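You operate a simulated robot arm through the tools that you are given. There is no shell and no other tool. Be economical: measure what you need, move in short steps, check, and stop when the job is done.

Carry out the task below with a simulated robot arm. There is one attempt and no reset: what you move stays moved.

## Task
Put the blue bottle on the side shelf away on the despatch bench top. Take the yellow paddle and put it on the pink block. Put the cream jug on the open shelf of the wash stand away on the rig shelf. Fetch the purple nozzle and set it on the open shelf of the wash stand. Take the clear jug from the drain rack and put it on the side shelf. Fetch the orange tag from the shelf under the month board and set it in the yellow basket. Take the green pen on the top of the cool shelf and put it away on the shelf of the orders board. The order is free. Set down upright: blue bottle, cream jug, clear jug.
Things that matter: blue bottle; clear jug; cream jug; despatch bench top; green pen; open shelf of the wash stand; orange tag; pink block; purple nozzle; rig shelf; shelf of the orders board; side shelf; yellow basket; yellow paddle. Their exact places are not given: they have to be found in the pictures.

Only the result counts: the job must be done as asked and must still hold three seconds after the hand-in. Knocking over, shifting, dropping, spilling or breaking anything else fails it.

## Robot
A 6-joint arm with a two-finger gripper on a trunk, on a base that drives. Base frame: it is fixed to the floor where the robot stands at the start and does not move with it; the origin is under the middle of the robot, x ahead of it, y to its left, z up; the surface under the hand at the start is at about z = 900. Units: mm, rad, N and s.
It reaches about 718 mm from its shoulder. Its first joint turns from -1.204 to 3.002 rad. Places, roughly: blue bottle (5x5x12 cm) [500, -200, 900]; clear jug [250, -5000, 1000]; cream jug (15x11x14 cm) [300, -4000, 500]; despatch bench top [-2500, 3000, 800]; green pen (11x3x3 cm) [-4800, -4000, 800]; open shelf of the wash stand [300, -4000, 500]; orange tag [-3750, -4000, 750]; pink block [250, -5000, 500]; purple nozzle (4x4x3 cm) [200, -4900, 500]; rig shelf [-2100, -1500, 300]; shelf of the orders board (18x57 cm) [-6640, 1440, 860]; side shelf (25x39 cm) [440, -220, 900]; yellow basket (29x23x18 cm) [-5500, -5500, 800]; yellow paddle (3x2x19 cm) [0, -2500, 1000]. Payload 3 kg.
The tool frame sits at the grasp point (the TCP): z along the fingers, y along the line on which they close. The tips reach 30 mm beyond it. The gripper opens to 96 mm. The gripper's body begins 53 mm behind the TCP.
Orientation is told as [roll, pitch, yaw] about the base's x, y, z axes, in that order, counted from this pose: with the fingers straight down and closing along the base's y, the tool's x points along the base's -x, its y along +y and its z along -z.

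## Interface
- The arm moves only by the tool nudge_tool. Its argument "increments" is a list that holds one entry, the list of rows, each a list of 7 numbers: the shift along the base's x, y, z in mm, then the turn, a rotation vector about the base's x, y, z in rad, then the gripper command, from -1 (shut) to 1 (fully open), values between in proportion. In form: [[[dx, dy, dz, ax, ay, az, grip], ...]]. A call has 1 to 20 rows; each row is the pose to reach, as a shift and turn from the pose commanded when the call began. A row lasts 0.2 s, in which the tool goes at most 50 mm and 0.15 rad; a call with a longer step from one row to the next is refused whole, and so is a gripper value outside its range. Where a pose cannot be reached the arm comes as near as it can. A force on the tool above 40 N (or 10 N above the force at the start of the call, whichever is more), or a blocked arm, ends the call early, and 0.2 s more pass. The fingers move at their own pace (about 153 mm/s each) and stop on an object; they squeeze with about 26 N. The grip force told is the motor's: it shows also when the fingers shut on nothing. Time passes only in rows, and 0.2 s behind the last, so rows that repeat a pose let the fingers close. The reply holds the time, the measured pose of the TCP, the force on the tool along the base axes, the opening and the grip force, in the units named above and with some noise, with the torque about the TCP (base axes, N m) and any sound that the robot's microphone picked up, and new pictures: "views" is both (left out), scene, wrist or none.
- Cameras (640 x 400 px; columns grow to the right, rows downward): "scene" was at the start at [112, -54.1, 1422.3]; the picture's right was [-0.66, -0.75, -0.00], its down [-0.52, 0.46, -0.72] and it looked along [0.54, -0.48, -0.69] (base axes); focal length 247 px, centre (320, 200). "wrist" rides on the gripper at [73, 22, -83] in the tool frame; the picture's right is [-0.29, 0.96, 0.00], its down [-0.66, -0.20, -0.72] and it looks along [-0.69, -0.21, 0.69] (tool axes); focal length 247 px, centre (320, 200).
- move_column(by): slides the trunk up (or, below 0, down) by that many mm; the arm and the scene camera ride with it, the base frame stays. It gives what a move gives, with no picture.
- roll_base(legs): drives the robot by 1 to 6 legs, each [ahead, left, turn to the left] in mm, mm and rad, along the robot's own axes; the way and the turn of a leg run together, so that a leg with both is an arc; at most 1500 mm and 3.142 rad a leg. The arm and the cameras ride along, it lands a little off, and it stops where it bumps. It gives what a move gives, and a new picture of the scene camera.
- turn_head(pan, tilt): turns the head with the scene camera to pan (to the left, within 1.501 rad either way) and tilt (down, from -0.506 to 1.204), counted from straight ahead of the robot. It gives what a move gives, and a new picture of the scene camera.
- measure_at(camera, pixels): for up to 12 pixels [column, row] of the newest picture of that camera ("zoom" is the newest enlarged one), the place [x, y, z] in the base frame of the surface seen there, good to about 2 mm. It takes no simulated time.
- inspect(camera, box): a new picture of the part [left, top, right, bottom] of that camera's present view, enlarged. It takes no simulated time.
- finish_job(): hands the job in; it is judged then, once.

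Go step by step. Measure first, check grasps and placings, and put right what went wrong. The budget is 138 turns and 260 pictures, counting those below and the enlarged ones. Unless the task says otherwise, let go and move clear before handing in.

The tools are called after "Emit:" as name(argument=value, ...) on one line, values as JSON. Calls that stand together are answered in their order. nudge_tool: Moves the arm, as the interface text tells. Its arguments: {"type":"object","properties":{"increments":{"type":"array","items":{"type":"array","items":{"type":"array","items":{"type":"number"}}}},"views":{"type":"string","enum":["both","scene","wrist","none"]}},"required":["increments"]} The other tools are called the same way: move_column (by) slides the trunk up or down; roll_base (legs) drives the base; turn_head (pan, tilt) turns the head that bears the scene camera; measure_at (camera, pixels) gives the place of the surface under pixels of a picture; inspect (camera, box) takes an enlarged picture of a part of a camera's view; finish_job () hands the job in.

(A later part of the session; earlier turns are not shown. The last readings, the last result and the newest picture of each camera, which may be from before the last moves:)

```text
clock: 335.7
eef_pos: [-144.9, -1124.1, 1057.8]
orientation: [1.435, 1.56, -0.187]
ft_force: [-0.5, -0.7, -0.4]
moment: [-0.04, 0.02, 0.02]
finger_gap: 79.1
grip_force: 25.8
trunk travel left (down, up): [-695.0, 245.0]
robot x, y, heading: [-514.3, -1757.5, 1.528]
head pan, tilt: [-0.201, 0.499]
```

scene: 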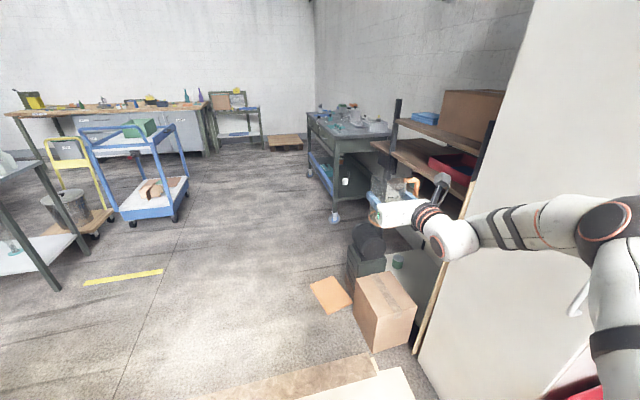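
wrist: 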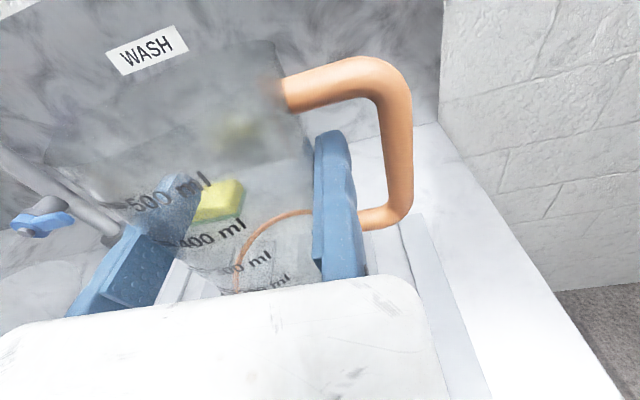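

Emit:
measure_at(camera="scene", pixels=[[360, 350], [330, 310], [350, 280], [365, 235], [350, 255], [310, 285], [335, 215], [420, 330]])

```text
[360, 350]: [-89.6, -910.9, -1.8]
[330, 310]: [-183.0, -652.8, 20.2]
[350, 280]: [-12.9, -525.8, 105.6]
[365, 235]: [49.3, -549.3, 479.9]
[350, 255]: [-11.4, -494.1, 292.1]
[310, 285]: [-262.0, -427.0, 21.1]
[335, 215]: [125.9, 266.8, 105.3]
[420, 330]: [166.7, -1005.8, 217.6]
```

Emit:
roll_base(legs=[[0, 190, 0.04], [1500, 0, 0], [330, 0, 0], [0, 90, 0], [0, 0, -1.571]])

Emit:
turn_head(pan=-0.4, tilt=0.5)

```text
clock: 350.7
eef_pos: [-145.2, -265.9, 1058.9]
orientation: [1.472, 1.56, -1.691]
ft_force: [-0.8, -0.7, -1.5]
moment: [-0.01, 0.07, 0.0]
finger_gap: 78.9
grip_force: 25.8
trunk travel left (down, up): [-695.0, 245.0]
robot x, y, heading: [-787.1, 88.1, -0.012]
head pan, tilt: [-0.201, 0.499]
```

scene: 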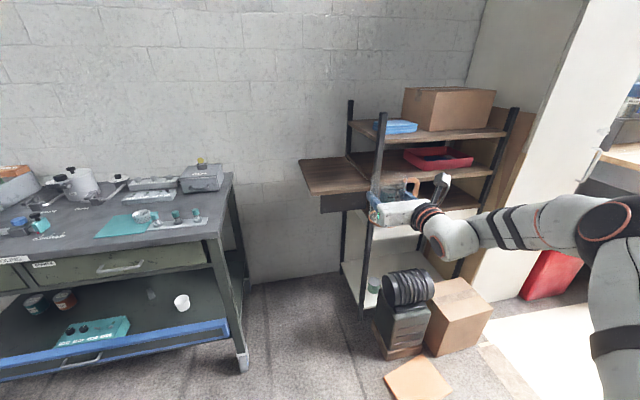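

```text
clock: 351.4
eef_pos: [-144.3, -266.7, 1058.4]
orientation: [1.452, 1.561, -1.713]
ft_force: [-0.5, -1.1, -0.7]
moment: [-0.03, 0.02, 0.02]
finger_gap: 78.9
grip_force: 25.8
trunk travel left (down, up): [-695.0, 245.0]
robot x, y, heading: [-788.8, 89.2, -0.016]
head pan, tilt: [-0.4, 0.499]
```

scene: 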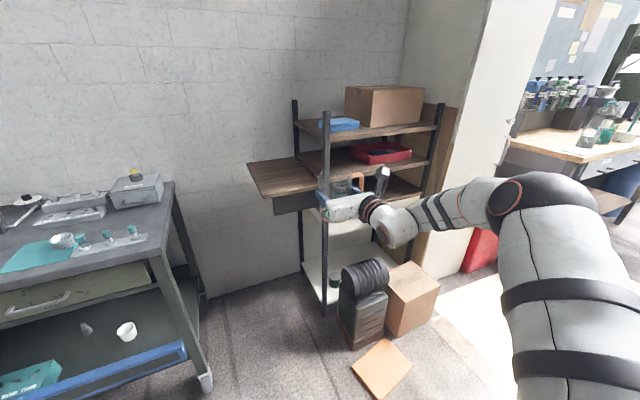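

The side shelf is empty. I'll go in to put the jug centre near (350,-190), clear of the rack post.

Emit:
roll_base(legs=[[0, 26, 0.016], [440, 0, 0]])

Emit:
inspect(camera="scene", box=[220, 100, 440, 260])

```text
clock: 354.5
eef_pos: [303.8, -224.1, 1058.7]
orientation: [1.46, 1.56, -1.682]
ft_force: [0.3, 0.2, -1.5]
moment: [-0.02, -0.03, 0.03]
finger_gap: 78.8
grip_force: 26.3
trunk travel left (down, up): [-695.0, 245.0]
robot x, y, heading: [-351.8, 114.1, 0.005]
head pan, tilt: [-0.4, 0.499]
```

scene: 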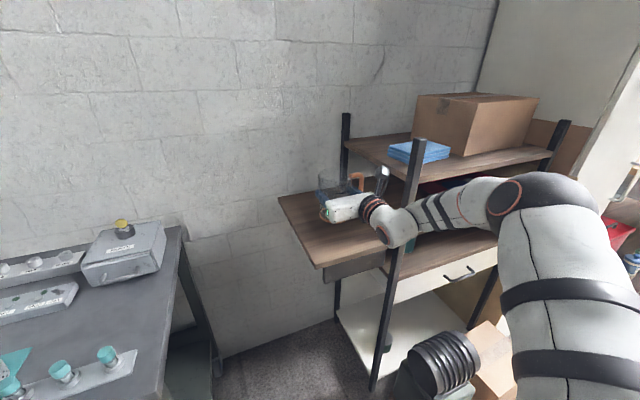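

```text
2.50 times, centred on (330, 180) of scene
```

zoom: 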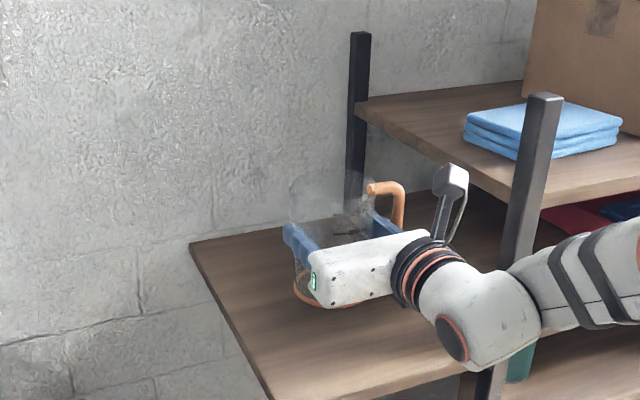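

Emit:
measure_at(camera="zoom", pixels=[[525, 240], [515, 290], [540, 310], [560, 270], [450, 340], [420, 260], [340, 275], [300, 290], [320, 300], [600, 290], [280, 345]])

```text
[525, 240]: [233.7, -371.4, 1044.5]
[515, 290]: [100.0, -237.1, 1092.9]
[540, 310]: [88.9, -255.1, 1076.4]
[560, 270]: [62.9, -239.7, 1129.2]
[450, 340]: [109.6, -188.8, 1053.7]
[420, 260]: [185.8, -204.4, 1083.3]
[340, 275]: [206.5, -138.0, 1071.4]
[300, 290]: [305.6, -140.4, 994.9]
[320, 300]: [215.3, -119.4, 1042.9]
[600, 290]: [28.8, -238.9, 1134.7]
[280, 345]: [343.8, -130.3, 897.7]
```

Emit:
roll_base(legs=[[25, 0, 0]])

Emit:
move_column(by=-84)

Emit:
move_column(by=-4)

Emit:
inspect(camera="scene", box=[260, 100, 440, 230])

```text
clock: 355.3
eef_pos: [327.2, -223.5, 1059.1]
orientation: [1.617, 1.561, -1.526]
ft_force: [0.1, -0.1, -1.4]
moment: [0.0, -0.01, 0.04]
finger_gap: 79.1
grip_force: 26.8
trunk travel left (down, up): [-695.0, 245.0]
robot x, y, heading: [-326.1, 115.5, 0.015]
head pan, tilt: [-0.4, 0.499]
```

scene: 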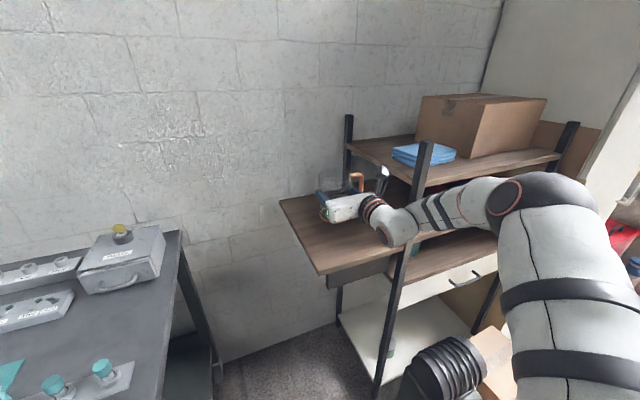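

```text
clock: 356.5
eef_pos: [329.1, -223.4, 974.5]
orientation: [1.49, 1.561, -1.652]
ft_force: [0.7, -0.3, -1.1]
moment: [-0.04, -0.02, -0.02]
finger_gap: 79.2
grip_force: 26.3
trunk travel left (down, up): [-611.0, 329.0]
robot x, y, heading: [-326.9, 117.8, 0.009]
head pan, tilt: [-0.4, 0.499]
```

```text
clock: 357.0
eef_pos: [328.5, -223.5, 972.0]
orientation: [1.638, 1.561, -1.505]
ft_force: [-0.1, -1.2, 2.9]
moment: [0.15, -0.02, -0.02]
finger_gap: 78.9
grip_force: 26.1
trunk travel left (down, up): [-607.0, 333.0]
robot x, y, heading: [-324.5, 116.4, 0.004]
head pan, tilt: [-0.4, 0.499]
```

```text
3.08 times, centred on (350, 165) of scene
```

zoom: 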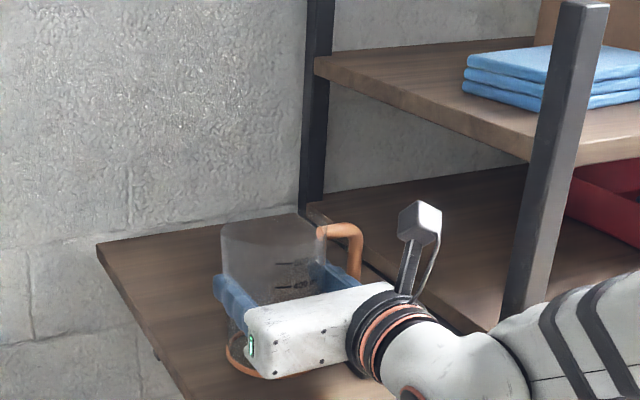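

Contact (+2.9 N). I'll release, ease the fixed pad away, and back straight out.

Emit:
nudge_tool(increments=[[[0, 0, 0, 0, 0, 0, 0.8], [0, 0, 0, 0, 0, 0, 1], [0, -4, 0, 0, 0, 0, 1], [0, -4, 0, 0, 0, 0, 1]]], views="wrist")

Emit:
roll_base(legs=[[-150, 0, 0]])

Emit:
inspect(camera="scene", box=[240, 100, 420, 230])

```text
clock: 358.0
eef_pos: [329.6, -225.9, 971.5]
orientation: [1.492, 1.559, -1.65]
ft_force: [-0.3, -0.6, -0.9]
moment: [0.01, -0.03, -0.02]
finger_gap: 95.8
grip_force: 0.0
trunk travel left (down, up): [-607.0, 333.0]
robot x, y, heading: [-322.2, 117.8, 0.009]
head pan, tilt: [-0.4, 0.499]
```

wrist: 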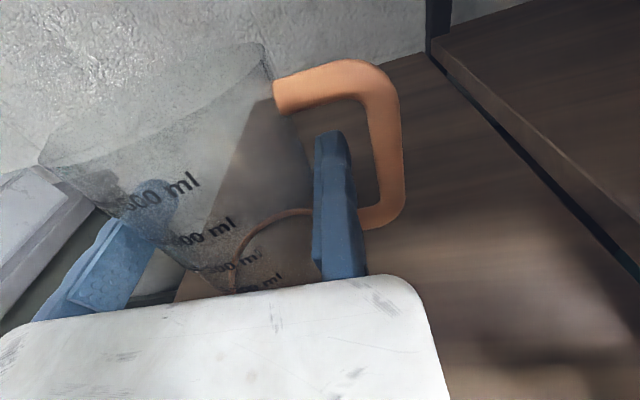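

```text
clock: 359.4
eef_pos: [178.7, -229.0, 971.2]
orientation: [1.556, 1.56, -1.586]
ft_force: [-0.2, 0.0, 0.0]
moment: [0.0, 0.0, 0.02]
finger_gap: 95.8
grip_force: 0.0
trunk travel left (down, up): [-607.0, 333.0]
robot x, y, heading: [-472.9, 113.5, 0.009]
head pan, tilt: [-0.4, 0.499]
```

scene: 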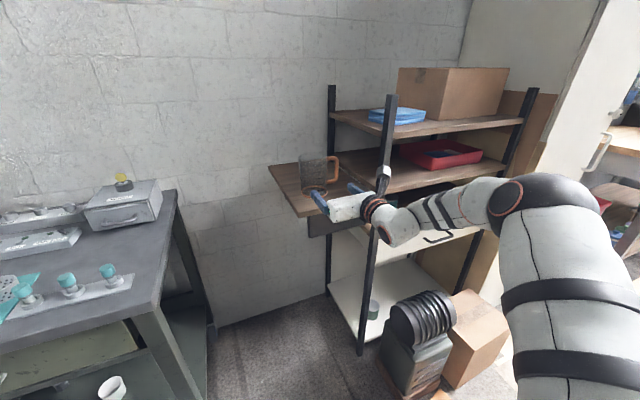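

```text
3.08 times, centred on (330, 165) of scene
```

zoom: 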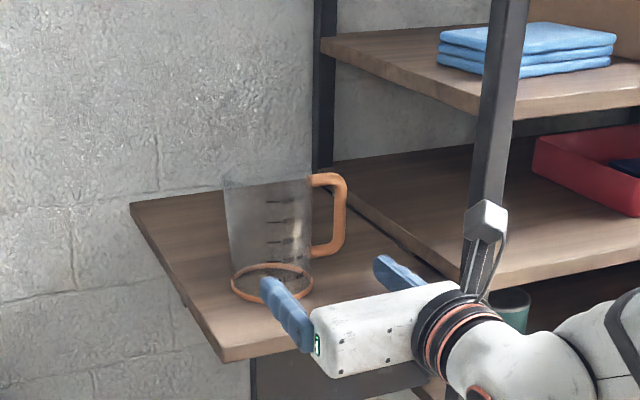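

The clear jug stands upright on the side shelf. Next are the tag and pen in the west, so I'll back off, face west and look.

Emit:
roll_base(legs=[[-400, 0, 0], [-100, -300, -1.571], [0, 0, -1.571]])

Emit:
turn_head(pan=0.3, tilt=0.2)

```text
clock: 369.4
eef_pos: [-1799.3, 279.3, 971.6]
orientation: [1.495, 1.559, 1.551]
ft_force: [0.1, 0.6, -0.9]
moment: [-0.01, 0.01, 0.02]
finger_gap: 95.9
grip_force: 0.1
trunk travel left (down, up): [-607.0, 333.0]
robot x, y, heading: [-1127.4, -24.1, -3.077]
head pan, tilt: [-0.4, 0.499]
cut short: leg 2
```

scene: 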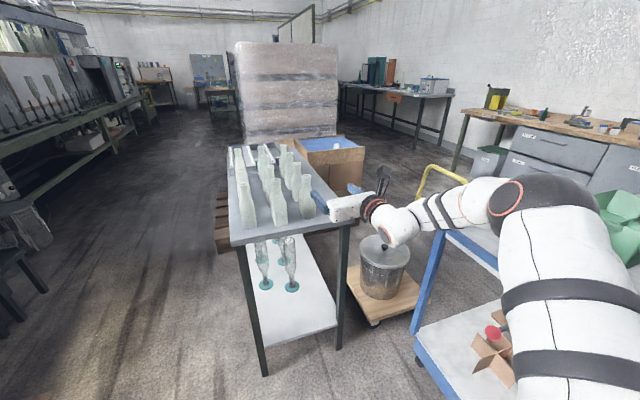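

```text
clock: 370.5
eef_pos: [-1800.0, 278.9, 971.7]
orientation: [1.49, 1.562, 1.549]
ft_force: [-0.3, 0.9, -0.3]
moment: [0.02, 0.02, 0.0]
finger_gap: 95.8
grip_force: 0.1
trunk travel left (down, up): [-607.0, 333.0]
robot x, y, heading: [-1125.8, -23.9, -3.07]
head pan, tilt: [0.3, 0.201]
```

scene: 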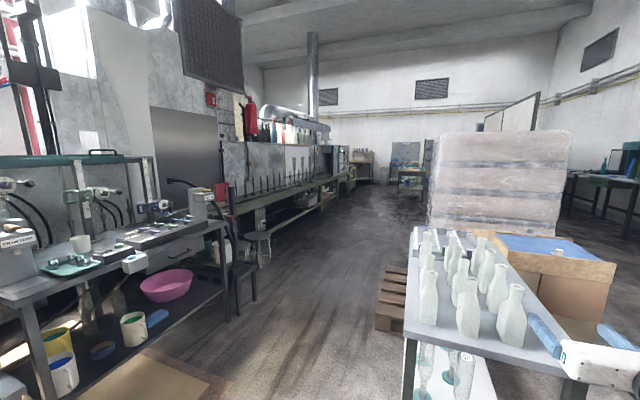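

Leg 2 was cut short. I'll look toward the cart and the bottle table before moving on.

Emit:
turn_head(pan=-0.9, tilt=0.6)

Emit:
measure_at(camera="scene", pixels=[[220, 350], [200, 200], [100, 150], [160, 300], [60, 330], [130, 220], [300, 250], [260, 380]])

```text
clock: 371.9
eef_pos: [-1798.9, 279.0, 972.2]
orientation: [1.489, 1.56, 1.547]
ft_force: [1.2, -0.5, 0.4]
moment: [0.0, 0.02, -0.03]
finger_gap: 96.0
grip_force: 0.0
trunk travel left (down, up): [-607.0, 333.0]
robot x, y, heading: [-1127.5, -24.6, -3.078]
head pan, tilt: [-0.901, 0.6]
```

scene: 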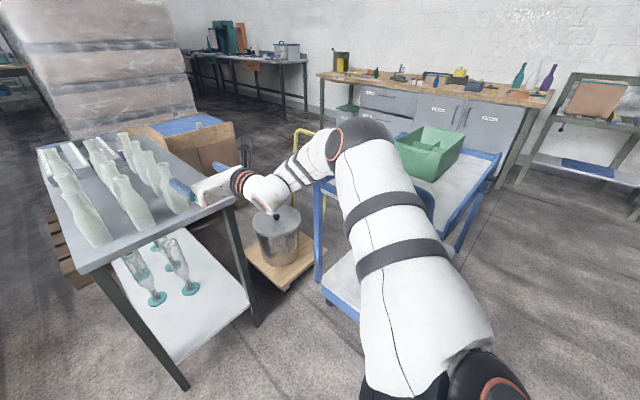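

```text
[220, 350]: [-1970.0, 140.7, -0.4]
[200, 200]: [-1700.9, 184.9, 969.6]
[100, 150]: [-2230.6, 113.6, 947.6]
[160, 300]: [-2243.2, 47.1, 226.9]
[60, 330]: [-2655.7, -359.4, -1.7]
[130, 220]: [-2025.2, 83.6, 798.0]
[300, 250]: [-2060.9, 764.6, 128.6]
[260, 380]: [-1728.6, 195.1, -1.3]
```

Emit:
measure_at(camera="scene", pixels=[[495, 155], [460, 245], [320, 270], [325, 190], [450, 205], [430, 165], [360, 130], [330, 300], [480, 185], [185, 183], [172, 195], [300, 130]])

Emit:
inspect(camera="scene", box=[140, 100, 520, 340])

```text
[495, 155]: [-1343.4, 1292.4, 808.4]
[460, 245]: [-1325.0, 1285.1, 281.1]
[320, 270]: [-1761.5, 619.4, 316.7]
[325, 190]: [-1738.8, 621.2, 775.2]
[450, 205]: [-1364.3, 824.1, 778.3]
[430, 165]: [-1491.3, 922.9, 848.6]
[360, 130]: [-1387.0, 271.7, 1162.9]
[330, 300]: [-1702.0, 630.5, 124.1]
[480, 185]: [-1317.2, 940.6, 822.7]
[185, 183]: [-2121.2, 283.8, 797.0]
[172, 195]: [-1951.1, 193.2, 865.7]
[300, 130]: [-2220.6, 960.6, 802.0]
```

```text
1.67 times, centred on (330, 220) of scene
```

zoom: 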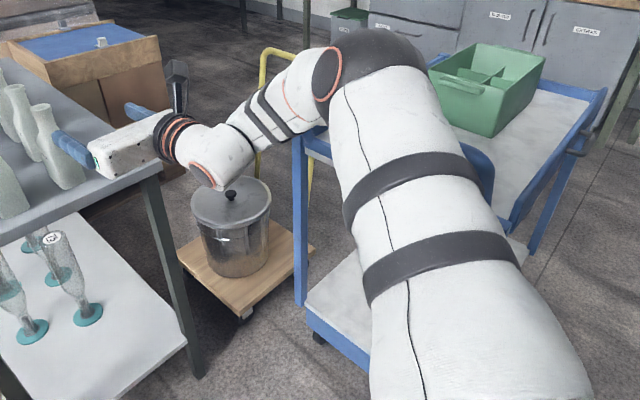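

Nothing appears disturbed (cart corner, bottles and pot are all in place). I'll back away, shift south into the aisle and drive west.

Emit:
roll_base(legs=[[-150, 0, 0], [0, 680, -0.064], [1500, 0, 0], [1500, 0, 0]])

Emit:
turn_head(pan=0.5, tilt=0.2)

```text
clock: 390.6
eef_pos: [-4588.5, -374.7, 971.0]
orientation: [1.476, 1.56, 1.477]
ft_force: [-0.2, 0.1, 0.3]
moment: [0.01, 0.0, 0.0]
finger_gap: 95.9
grip_force: 0.1
trunk travel left (down, up): [-607.0, 333.0]
robot x, y, heading: [-3933.6, -716.2, -3.134]
head pan, tilt: [-0.901, 0.6]
```

scene: 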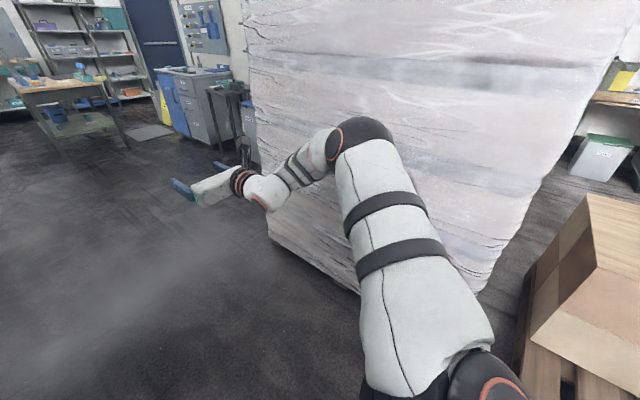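

```text
clock: 392.1
eef_pos: [-4588.8, -374.7, 970.5]
orientation: [1.489, 1.559, 1.489]
ft_force: [0.1, -0.1, 0.8]
moment: [0.0, 0.05, 0.03]
finger_gap: 95.8
grip_force: 0.0
trunk travel left (down, up): [-607.0, 333.0]
robot x, y, heading: [-3936.3, -716.7, -3.133]
head pan, tilt: [0.499, 0.201]
```

scene: 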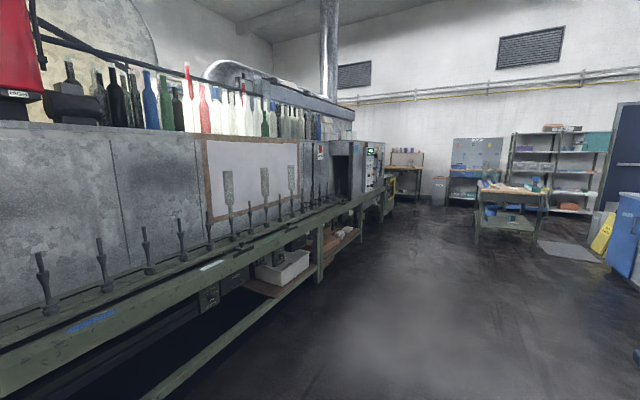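

Emit:
measure_at(camera="scene", pixels=[[388, 212], [405, 170], [440, 205], [470, 180], [350, 205], [480, 240], [400, 230], [545, 240], [630, 240], [300, 300]])

```text
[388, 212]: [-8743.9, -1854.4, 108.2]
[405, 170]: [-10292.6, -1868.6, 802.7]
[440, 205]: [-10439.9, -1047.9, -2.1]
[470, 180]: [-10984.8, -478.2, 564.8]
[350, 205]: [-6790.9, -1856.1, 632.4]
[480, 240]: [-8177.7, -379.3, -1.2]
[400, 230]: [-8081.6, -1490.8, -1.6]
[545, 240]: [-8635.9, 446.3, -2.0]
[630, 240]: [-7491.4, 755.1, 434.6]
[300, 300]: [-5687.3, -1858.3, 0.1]
```

The conveyor row blocks the way south here. I'll go back east and south past the wash stand, then look west from there.

Emit:
roll_base(legs=[[-1490, 0, 0], [-1490, 0, 0], [-420, -220, 0], [0, 0, 1.57], [1490, 0, 0], [1490, 0, 0]])

Emit:
roll_base(legs=[[1150, 0, 0]])

Emit:
turn_head(pan=-1.3, tilt=0.15)

```text
clock: 426.7
eef_pos: [-823.5, -4084.1, 970.6]
orientation: [1.478, 1.561, 3.055]
ft_force: [0.2, -1.1, -0.5]
moment: [-0.03, 0.02, -0.02]
finger_gap: 95.9
grip_force: 0.0
trunk travel left (down, up): [-607.0, 333.0]
robot x, y, heading: [-482.6, -3427.9, -1.557]
head pan, tilt: [0.499, 0.201]
```

scene: 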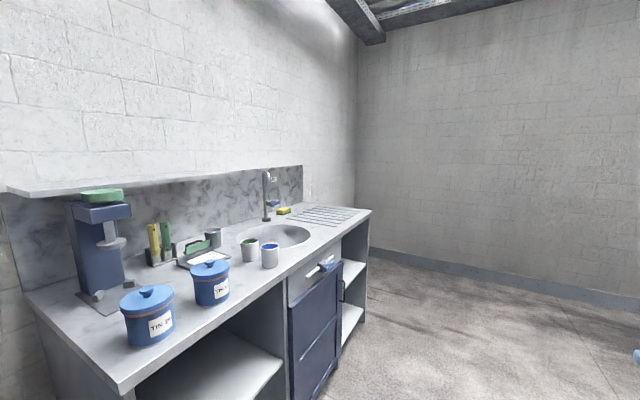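

```text
clock: 432.6
eef_pos: [-807.9, -5226.5, 970.9]
orientation: [1.473, 1.56, 3.052]
ft_force: [0.0, -0.4, 0.6]
moment: [0.0, 0.02, -0.01]
finger_gap: 95.8
grip_force: 0.1
trunk travel left (down, up): [-607.0, 333.0]
robot x, y, heading: [-472.2, -4570.6, -1.555]
head pan, tilt: [0.499, 0.201]
```

scene: 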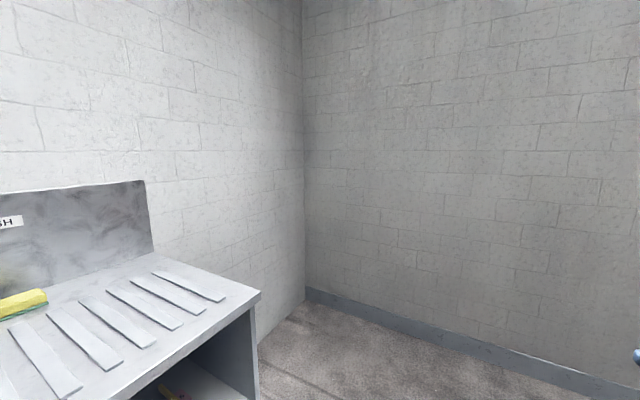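

```text
clock: 434.4
eef_pos: [-808.0, -5226.3, 971.4]
orientation: [1.491, 1.561, 3.064]
ft_force: [-0.2, -0.4, 0.6]
moment: [0.02, 0.05, -0.03]
finger_gap: 95.9
grip_force: 0.1
trunk travel left (down, up): [-607.0, 333.0]
robot x, y, heading: [-468.0, -4571.2, -1.555]
head pan, tilt: [-1.3, 0.15]
```

scene: 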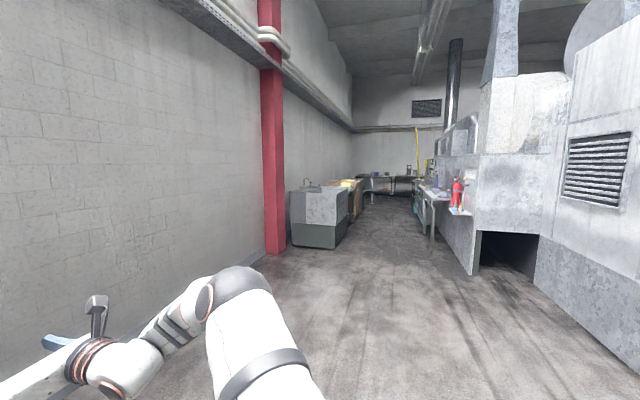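

The corridor west is open. I'll measure the furniture there.

Emit:
inspect(camera="scene", box=[280, 130, 500, 270])

Emit:
measure_at(camera="scene", pixels=[[320, 190], [345, 225], [433, 198], [432, 250], [460, 215], [355, 185], [375, 178], [425, 165], [395, 215], [470, 270], [400, 240]])

```text
2.86 times, centred on (390, 200) of scene
```

zoom: 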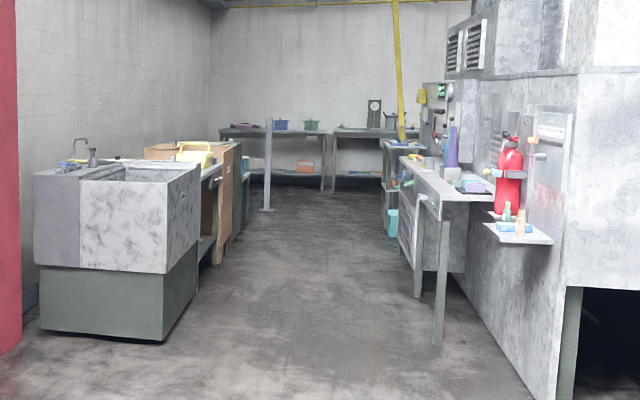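

```text
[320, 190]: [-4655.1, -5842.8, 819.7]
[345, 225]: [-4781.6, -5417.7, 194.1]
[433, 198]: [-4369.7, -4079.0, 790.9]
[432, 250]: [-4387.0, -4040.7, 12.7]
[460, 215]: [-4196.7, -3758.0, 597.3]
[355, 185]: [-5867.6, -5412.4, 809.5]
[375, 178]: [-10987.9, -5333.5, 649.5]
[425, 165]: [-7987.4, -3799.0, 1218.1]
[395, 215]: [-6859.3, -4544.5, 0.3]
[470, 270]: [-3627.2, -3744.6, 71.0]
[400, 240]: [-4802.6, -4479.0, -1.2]
```

The small ledge around x -3750 (zoom (515,230)) should be the month board's shelf, and the bench at y -4080, z 790 the cool shelf. I'll drive there and turn to face north.

Emit:
roll_base(legs=[[180, 0, 0], [0, -1490, 0], [0, -1490, 0], [0, 0, -3.13]])

Emit:
turn_head(pan=0.3, tilt=0.5)

```text
clock: 457.1
eef_pos: [-3138.2, -4141.7, 971.4]
orientation: [1.491, 1.561, -0.046]
ft_force: [-0.3, 0.4, 0.1]
moment: [0.02, 0.0, 0.02]
finger_gap: 96.1
grip_force: 0.0
trunk travel left (down, up): [-607.0, 333.0]
robot x, y, heading: [-3461.7, -4807.0, 1.609]
head pan, tilt: [-1.3, 0.15]
```

scene: 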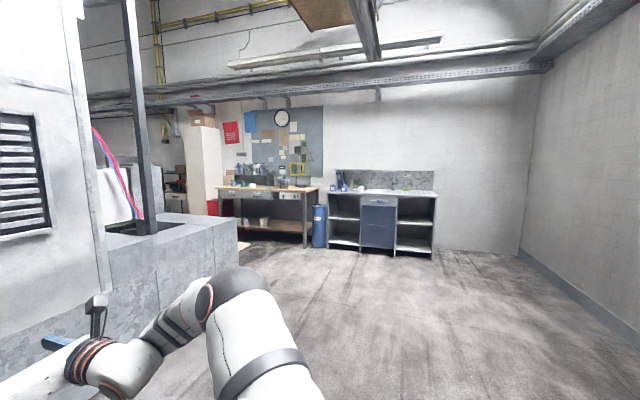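

```text
clock: 458.8
eef_pos: [-3137.8, -4140.3, 971.7]
orientation: [1.491, 1.56, -0.046]
ft_force: [-0.1, 0.4, 0.3]
moment: [0.0, -0.01, -0.01]
finger_gap: 96.3
grip_force: 0.1
trunk travel left (down, up): [-607.0, 333.0]
robot x, y, heading: [-3462.2, -4804.4, 1.615]
head pan, tilt: [0.3, 0.499]
```

scene: 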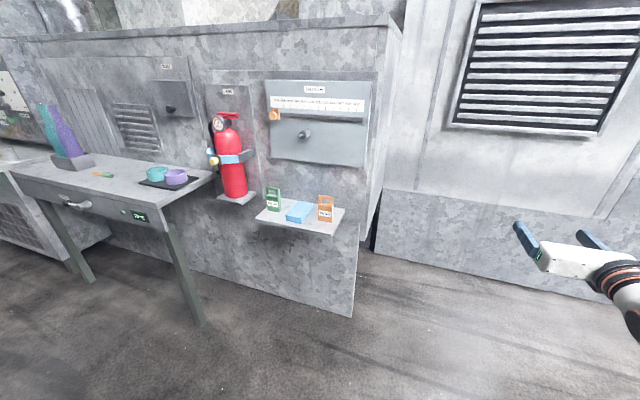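

I see the orange tag at (325,208) on the ledge and the green pen at (103,175) on the bench. I'll zoom and measure.

Emit:
inspect(camera="scene", box=[240, 170, 360, 250])

Emit:
measure_at(camera="zoom", pixels=[[450, 140], [450, 210], [450, 260], [420, 230], [490, 235], [450, 275], [400, 290], [540, 290], [310, 225], [560, 200], [420, 145], [485, 145]])

Emit:
inspect(camera="scene", box=[60, 140, 220, 230])

Emit:
measure_at(camera="scene", pixels=[[96, 173], [104, 175], [111, 177], [207, 178], [110, 195], [60, 180], [150, 180], [35, 170], [230, 200]])

```text
5.00 times, centred on (300, 210) of scene
```

zoom: 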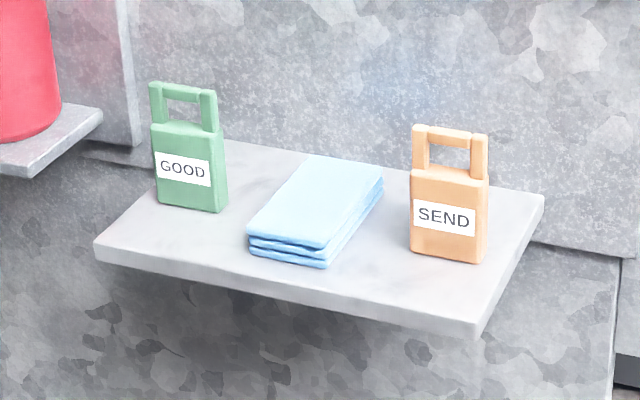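

```text
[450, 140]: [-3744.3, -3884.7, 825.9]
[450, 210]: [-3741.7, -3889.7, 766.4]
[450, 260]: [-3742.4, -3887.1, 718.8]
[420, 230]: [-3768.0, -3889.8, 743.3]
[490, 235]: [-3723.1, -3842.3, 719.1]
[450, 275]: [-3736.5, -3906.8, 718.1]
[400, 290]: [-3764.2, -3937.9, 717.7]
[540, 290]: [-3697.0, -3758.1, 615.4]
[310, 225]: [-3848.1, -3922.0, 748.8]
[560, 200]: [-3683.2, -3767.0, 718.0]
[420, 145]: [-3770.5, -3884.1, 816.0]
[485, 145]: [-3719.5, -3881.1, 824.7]
```

```text
4.00 times, centred on (140, 185) of scene
```

zoom: 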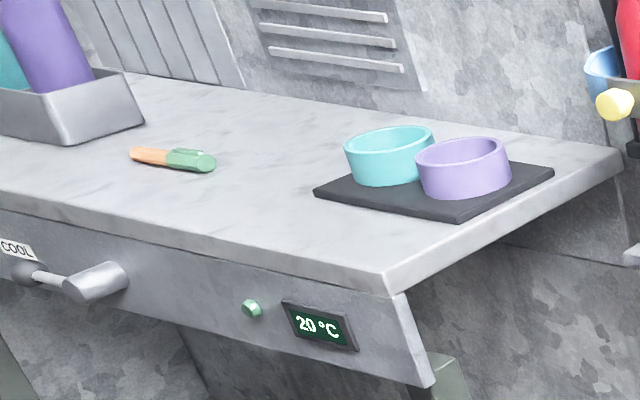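

```text
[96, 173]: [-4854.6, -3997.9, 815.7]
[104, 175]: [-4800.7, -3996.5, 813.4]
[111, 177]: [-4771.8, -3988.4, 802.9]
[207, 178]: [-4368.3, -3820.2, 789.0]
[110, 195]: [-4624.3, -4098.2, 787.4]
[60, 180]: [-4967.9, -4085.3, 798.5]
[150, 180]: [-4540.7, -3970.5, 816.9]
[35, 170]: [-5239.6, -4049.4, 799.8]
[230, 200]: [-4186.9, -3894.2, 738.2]
```

The orange "SEND" tag is 50 mm wide (x -3768..-3718), y -3889..-3868, z 718–826. I'll line up horizontally with the fixed pad on its +x side.

Emit:
roll_base(legs=[[0, 0, -0.042], [0, 602, 0]])

Emit:
move_column(by=-197)

Emit:
nudge_tool(increments=[[[0, 0, 0, 0, 0, 0, 0.4], [0, 0, 0, 0, 0, 0, 0.4]]], views="wrist")

```text
clock: 462.6
eef_pos: [-3721.0, -4154.1, 971.4]
orientation: [1.493, 1.56, -0.067]
ft_force: [-0.2, -0.9, 0.2]
moment: [0.02, 0.0, -0.01]
finger_gap: 95.9
grip_force: 0.0
trunk travel left (down, up): [-607.0, 333.0]
robot x, y, heading: [-4054.6, -4812.9, 1.596]
head pan, tilt: [0.3, 0.499]
```

scene: 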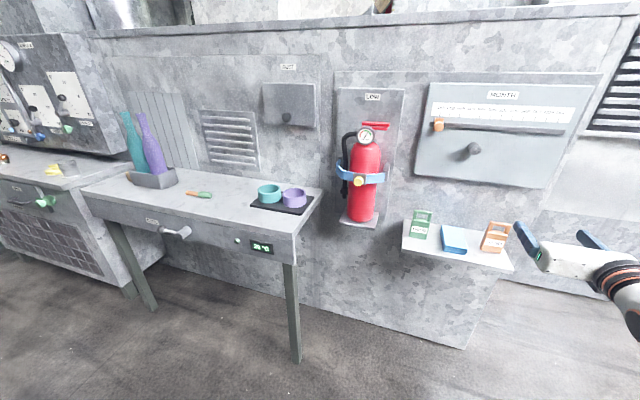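

```text
clock: 464.7
eef_pos: [-3720.8, -4154.1, 774.7]
orientation: [1.51, 1.56, -0.05]
ft_force: [0.0, -1.2, 0.6]
moment: [0.0, 0.0, -0.01]
finger_gap: 95.9
grip_force: 0.1
trunk travel left (down, up): [-410.0, 530.0]
robot x, y, heading: [-4057.6, -4814.2, 1.595]
head pan, tilt: [0.3, 0.499]
```

```text
clock: 465.3
eef_pos: [-3721.9, -4155.4, 775.0]
orientation: [1.493, 1.561, -0.069]
ft_force: [0.1, -0.2, -0.2]
moment: [-0.02, 0.0, -0.02]
finger_gap: 67.3
grip_force: 0.1
trunk travel left (down, up): [-410.0, 530.0]
robot x, y, heading: [-4053.2, -4813.1, 1.591]
head pan, tilt: [0.3, 0.499]
```

wrist: 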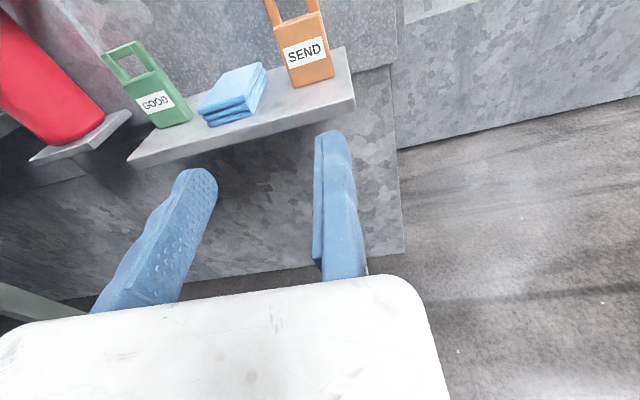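

Emit:
measure_at(camera="wrist", pixels=[[332, 60], [326, 40], [283, 50], [310, 80], [275, 60], [336, 75], [262, 65], [308, 50]])

Emit:
roll_base(legs=[[0, -10, -0.02], [150, 0, 0]])

Emit:
nudge_tool(increments=[[[0, 0, 0, 0, 0, 0, 0.4]]], views="wrist")

```text
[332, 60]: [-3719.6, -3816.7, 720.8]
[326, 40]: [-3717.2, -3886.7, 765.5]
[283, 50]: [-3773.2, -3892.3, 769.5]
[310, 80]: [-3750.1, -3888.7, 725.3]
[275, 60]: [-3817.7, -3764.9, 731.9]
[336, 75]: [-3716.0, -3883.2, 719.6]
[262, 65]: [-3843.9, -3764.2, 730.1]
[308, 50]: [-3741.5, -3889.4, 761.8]
```

```text
clock: 467.1
eef_pos: [-3698.2, -4011.1, 773.7]
orientation: [1.417, 1.559, -0.164]
ft_force: [-0.8, 0.6, -0.1]
moment: [0.02, -0.02, 0.0]
finger_gap: 67.0
grip_force: 0.1
trunk travel left (down, up): [-410.0, 530.0]
robot x, y, heading: [-4041.7, -4663.8, 1.567]
head pan, tilt: [0.3, 0.499]
```

scene: 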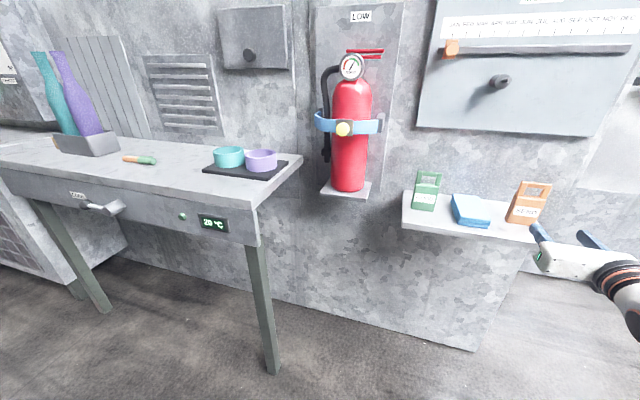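

```text
clock: 467.4
eef_pos: [-3698.3, -4011.5, 774.0]
orientation: [1.479, 1.56, -0.101]
ft_force: [0.5, 0.2, 0.3]
moment: [-0.04, 0.06, 0.0]
finger_gap: 67.3
grip_force: 0.1
trunk travel left (down, up): [-410.0, 530.0]
robot x, y, heading: [-4045.0, -4658.7, 1.57]
head pan, tilt: [0.3, 0.499]
```

wrist: 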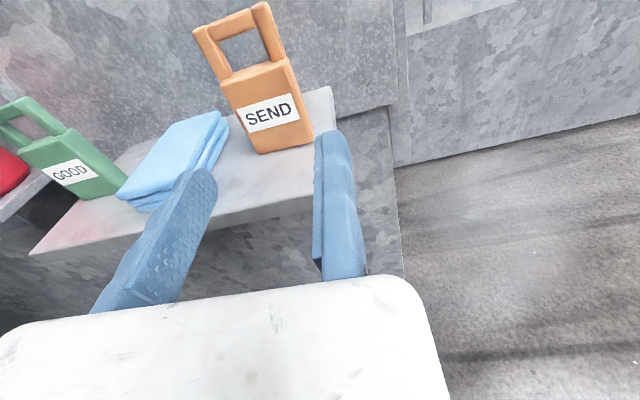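

Emit:
nudge_tool(increments=[[[-14, 0, 0, 0, 0, 0, 0.4], [-14, 0, 0, 0, 0, 0, 0.4]]], views="none")

Emit:
roll_base(legs=[[118, 0, 0]])

Emit:
nudge_tool(increments=[[[0, 0, 0, 0, 0, 0, 0.4], [0, 0, 0, 0, 0, 0, -1], [0, 0, 0, 0, 0, 0, -1], [0, 0, 0, 0, 0, 0, -1]]], views="wrist")

```text
clock: 468.1
eef_pos: [-3711.6, -4011.3, 774.0]
orientation: [1.479, 1.559, -0.101]
ft_force: [0.2, 0.1, -0.5]
moment: [0.03, -0.01, -0.04]
finger_gap: 67.2
grip_force: 0.1
trunk travel left (down, up): [-410.0, 530.0]
robot x, y, heading: [-4042.7, -4661.9, 1.564]
head pan, tilt: [0.3, 0.499]
```

```text
clock: 469.3
eef_pos: [-3711.4, -3892.2, 774.3]
orientation: [1.397, 1.56, -0.182]
ft_force: [-0.5, 0.3, -0.5]
moment: [0.03, -0.01, 0.03]
finger_gap: 67.2
grip_force: 0.1
trunk travel left (down, up): [-410.0, 530.0]
robot x, y, heading: [-4047.3, -4546.9, 1.572]
head pan, tilt: [0.3, 0.499]
```

scene: 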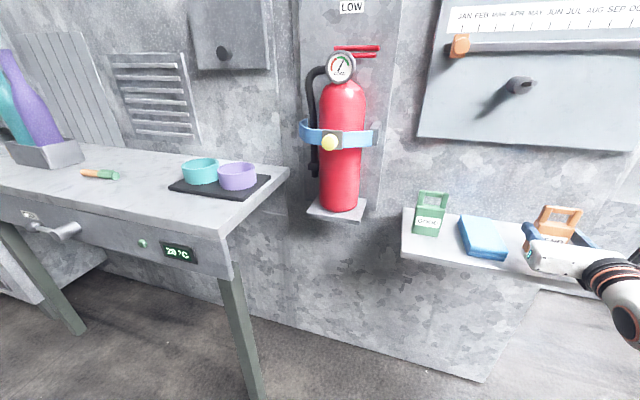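

```text
clock: 470.3
eef_pos: [-3712.1, -3893.3, 774.5]
orientation: [1.496, 1.559, -0.083]
ft_force: [-0.8, 0.7, 1.1]
moment: [0.04, 0.04, 0.04]
finger_gap: 59.0
grip_force: 26.0
trunk travel left (down, up): [-410.0, 530.0]
robot x, y, heading: [-4047.8, -4541.5, 1.574]
head pan, tilt: [0.3, 0.499]
```

wrist: 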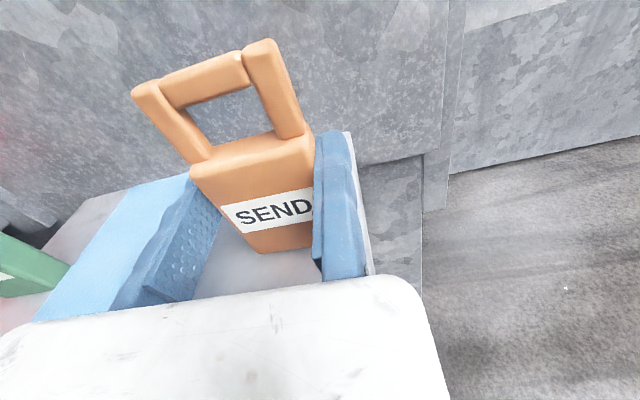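

It's gripped at 59 mm. I'll lift and check.

Emit:
move_column(by=80)

Emit:
roll_base(legs=[[-350, 0, 0]])

Emit:
nudge_tool(increments=[[[0, 0, 0, 0, 0, 0, -1]]], views="wrist")

```text
clock: 471.4
eef_pos: [-3712.5, -3892.7, 855.1]
orientation: [1.431, 1.561, -0.148]
ft_force: [0.1, -0.2, -0.4]
moment: [0.02, -0.02, -0.01]
finger_gap: 58.9
grip_force: 26.2
trunk travel left (down, up): [-490.0, 450.0]
robot x, y, heading: [-4042.3, -4544.7, 1.576]
head pan, tilt: [0.3, 0.499]
```

```text
clock: 473.7
eef_pos: [-3715.6, -4238.3, 855.5]
orientation: [1.517, 1.559, -0.056]
ft_force: [0.5, 0.5, 0.3]
moment: [0.0, -0.02, 0.02]
finger_gap: 59.0
grip_force: 25.9
trunk travel left (down, up): [-490.0, 450.0]
robot x, y, heading: [-4045.0, -4892.7, 1.582]
head pan, tilt: [0.3, 0.499]
```

scene: 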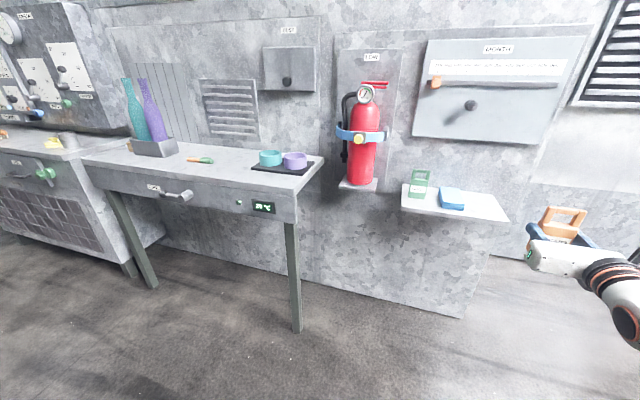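

```text
clock: 474.1
eef_pos: [-3715.1, -4239.6, 853.5]
orientation: [1.427, 1.56, -0.144]
ft_force: [0.3, -0.4, 0.0]
moment: [-0.01, 0.02, 0.04]
finger_gap: 58.9
grip_force: 26.5
trunk travel left (down, up): [-490.0, 450.0]
robot x, y, heading: [-4044.9, -4892.6, 1.578]
head pan, tilt: [0.3, 0.499]
```

wrist: 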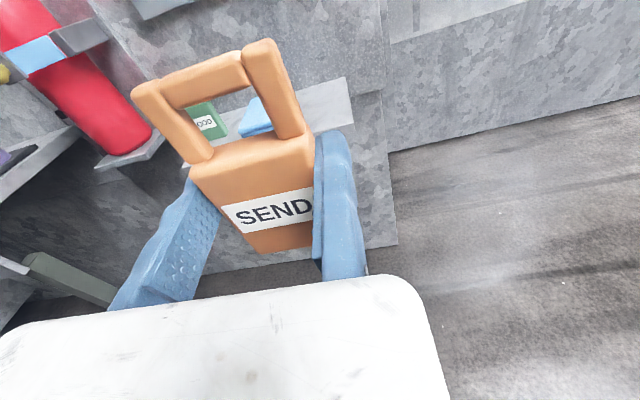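

The tag is held. I'll raise the trunk, turn to face south, and move over to the basket.

Emit:
move_column(by=250)

Emit:
roll_base(legs=[[150, 0, 0], [0, 0, -3.14], [0, -1000, 0]])

Emit:
turn_head(pan=-0.4, tilt=0.5)

```text
clock: 476.7
eef_pos: [-3715.3, -4238.7, 1103.6]
orientation: [1.445, 1.56, -0.125]
ft_force: [-0.6, 0.5, -0.8]
moment: [0.03, -0.02, -0.03]
finger_gap: 58.9
grip_force: 26.1
trunk travel left (down, up): [-740.0, 200.0]
robot x, y, heading: [-4045.1, -4893.6, 1.58]
head pan, tilt: [0.3, 0.499]
```

```text
clock: 490.3
eef_pos: [-5390.3, -5395.3, 1105.3]
orientation: [1.46, 1.558, 3.027]
ft_force: [0.3, 0.7, -0.4]
moment: [-0.01, 0.03, 0.0]
finger_gap: 59.1
grip_force: 26.1
trunk travel left (down, up): [-740.0, 200.0]
robot x, y, heading: [-5056.3, -4739.9, -1.563]
head pan, tilt: [0.3, 0.499]
```

scene: 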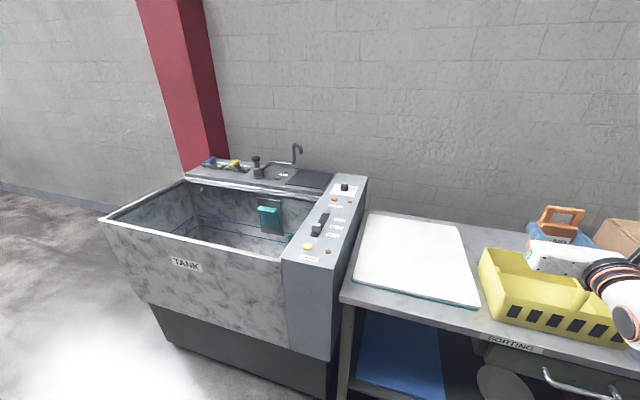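

```text
clock: 491.4
eef_pos: [-5389.1, -5394.8, 1104.0]
orientation: [1.452, 1.561, 3.02]
ft_force: [-0.1, 0.0, -0.8]
moment: [0.01, 0.02, 0.0]
finger_gap: 59.0
grip_force: 25.8
trunk travel left (down, up): [-740.0, 200.0]
robot x, y, heading: [-5060.1, -4743.1, -1.566]
head pan, tilt: [-0.4, 0.499]
```

scene: 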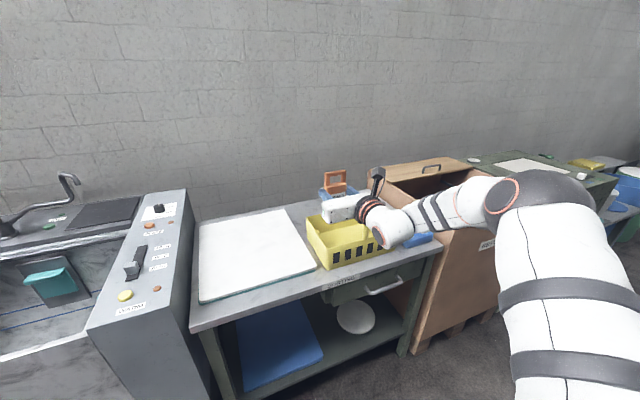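

Emit:
inspect(camera="scene", box=[280, 150, 460, 290])

Emit:
measure_at(camera="scene", pixels=[[308, 222], [325, 265], [385, 240], [340, 240], [330, 232], [345, 225], [322, 212], [410, 250], [350, 265], [320, 195], [400, 200]])

```text
2.86 times, centred on (370, 220) of scene
```

zoom: 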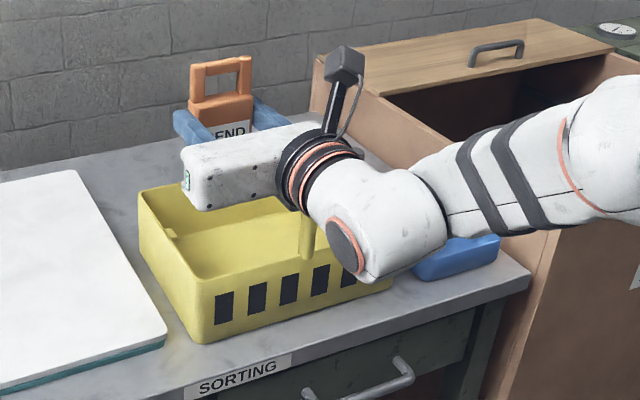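

```text
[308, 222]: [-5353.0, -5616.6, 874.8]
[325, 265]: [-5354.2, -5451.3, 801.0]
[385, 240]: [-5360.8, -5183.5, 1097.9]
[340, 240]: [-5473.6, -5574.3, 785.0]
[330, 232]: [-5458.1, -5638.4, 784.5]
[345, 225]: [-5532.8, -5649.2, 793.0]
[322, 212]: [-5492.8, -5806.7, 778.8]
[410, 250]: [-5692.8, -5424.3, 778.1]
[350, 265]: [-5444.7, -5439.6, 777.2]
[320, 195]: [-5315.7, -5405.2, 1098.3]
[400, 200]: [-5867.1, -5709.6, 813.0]
```

The basket's left wall is at x -5353, its front at y -5452 and its floor at z 785. I'll pitch the tool down over it (away from the rim) and measure the divider.

Emit:
measure_at(camera="zoom", pixels=[[308, 225], [308, 250], [170, 235], [143, 195], [205, 340], [390, 285], [250, 205], [280, 235], [200, 250]])

Emit:
nudge_tool(increments=[[[0, 15, 0, 0.14, 0, 0, -1], [0, 30, 0, 0.28, 0, 0, -1], [0, 45, 0, 0.42, 0, 0, -1], [0, 60, 0, 0.56, 0, 0, -1], [0, 75, 0, 0.7, 0, 0, -1], [0, 90, 0, 0.84, 0, 0, -1], [0, 105, 0, 0.98, 0, 0, -1], [0, 110, 0, 1.1, 0, 0, -1], [0, 110, 0, 1.1, 0, 0, -1]]])

```text
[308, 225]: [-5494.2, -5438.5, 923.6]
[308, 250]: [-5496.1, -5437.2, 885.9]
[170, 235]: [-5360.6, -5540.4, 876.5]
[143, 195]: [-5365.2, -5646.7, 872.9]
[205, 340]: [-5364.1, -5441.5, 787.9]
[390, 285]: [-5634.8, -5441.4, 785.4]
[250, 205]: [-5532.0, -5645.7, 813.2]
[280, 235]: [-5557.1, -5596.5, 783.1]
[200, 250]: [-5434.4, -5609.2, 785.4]
```

```text
clock: 493.4
eef_pos: [-5513.6, -5328.2, 1053.0]
orientation: [-0.18, 0.598, 1.572]
ft_force: [-0.5, -1.1, -1.3]
moment: [-0.01, 0.02, 0.0]
finger_gap: 59.0
grip_force: 26.3
out of reach, approached as far as the arm can: row 3, 4, 5, 6, 7, 8, 9
trunk travel left (down, up): [-740.0, 200.0]
robot x, y, heading: [-5063.0, -4740.1, -1.563]
head pan, tilt: [-0.4, 0.499]
```

scene: 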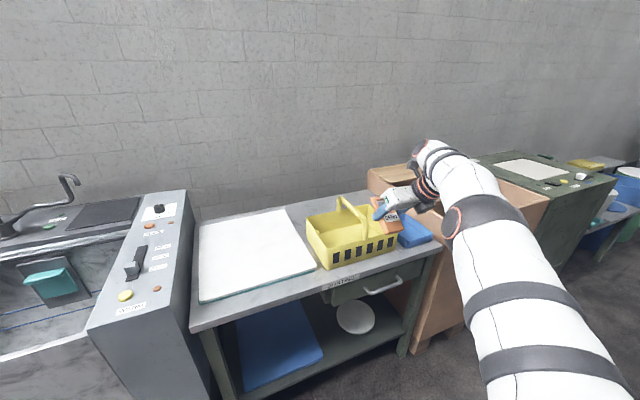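
wrist: 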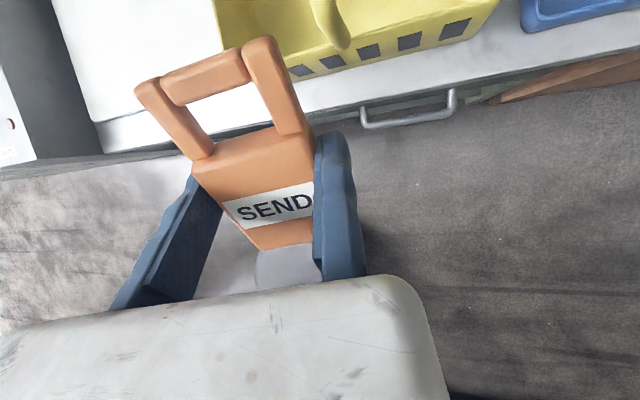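

The arm overreached into a stretched pose. I'll bring it back to the proven pitched pose (0.83 rad down, about 545 mm ahead).

Emit:
nudge_tool(increments=[[[28, 10, 13, -0.035, 0.04, -0.026, -1], [57, 20, 26, -0.07, 0.08, -0.052, -1], [85, 30, 39, -0.105, 0.12, -0.078, -1], [114, 40, 52, -0.139, 0.161, -0.104, -1], [114, 40, 52, -0.139, 0.161, -0.104, -1]]])

```text
clock: 494.6
eef_pos: [-5431.0, -5318.3, 1004.8]
orientation: [-0.045, 0.822, 1.59]
ft_force: [-0.9, -1.0, -0.3]
moment: [0.02, -0.01, 0.07]
finger_gap: 59.1
grip_force: 25.2
out of reach, approached as far as the arm can: row 1, 2, 3, 4, 5
trunk travel left (down, up): [-740.0, 200.0]
robot x, y, heading: [-5059.6, -4741.9, -1.563]
head pan, tilt: [-0.4, 0.499]
```

scene: 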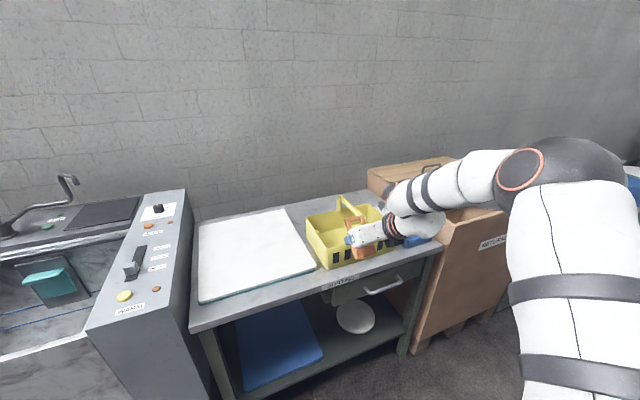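
wrist: 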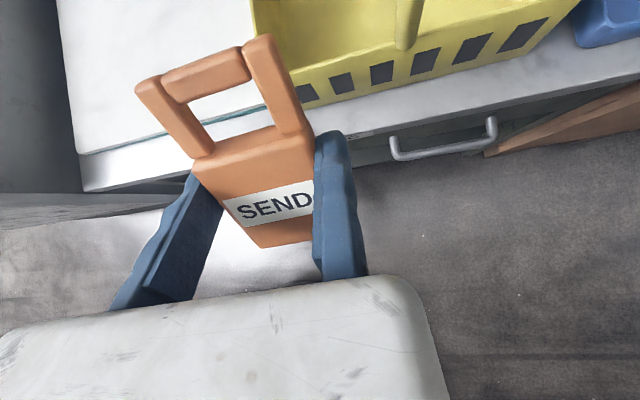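

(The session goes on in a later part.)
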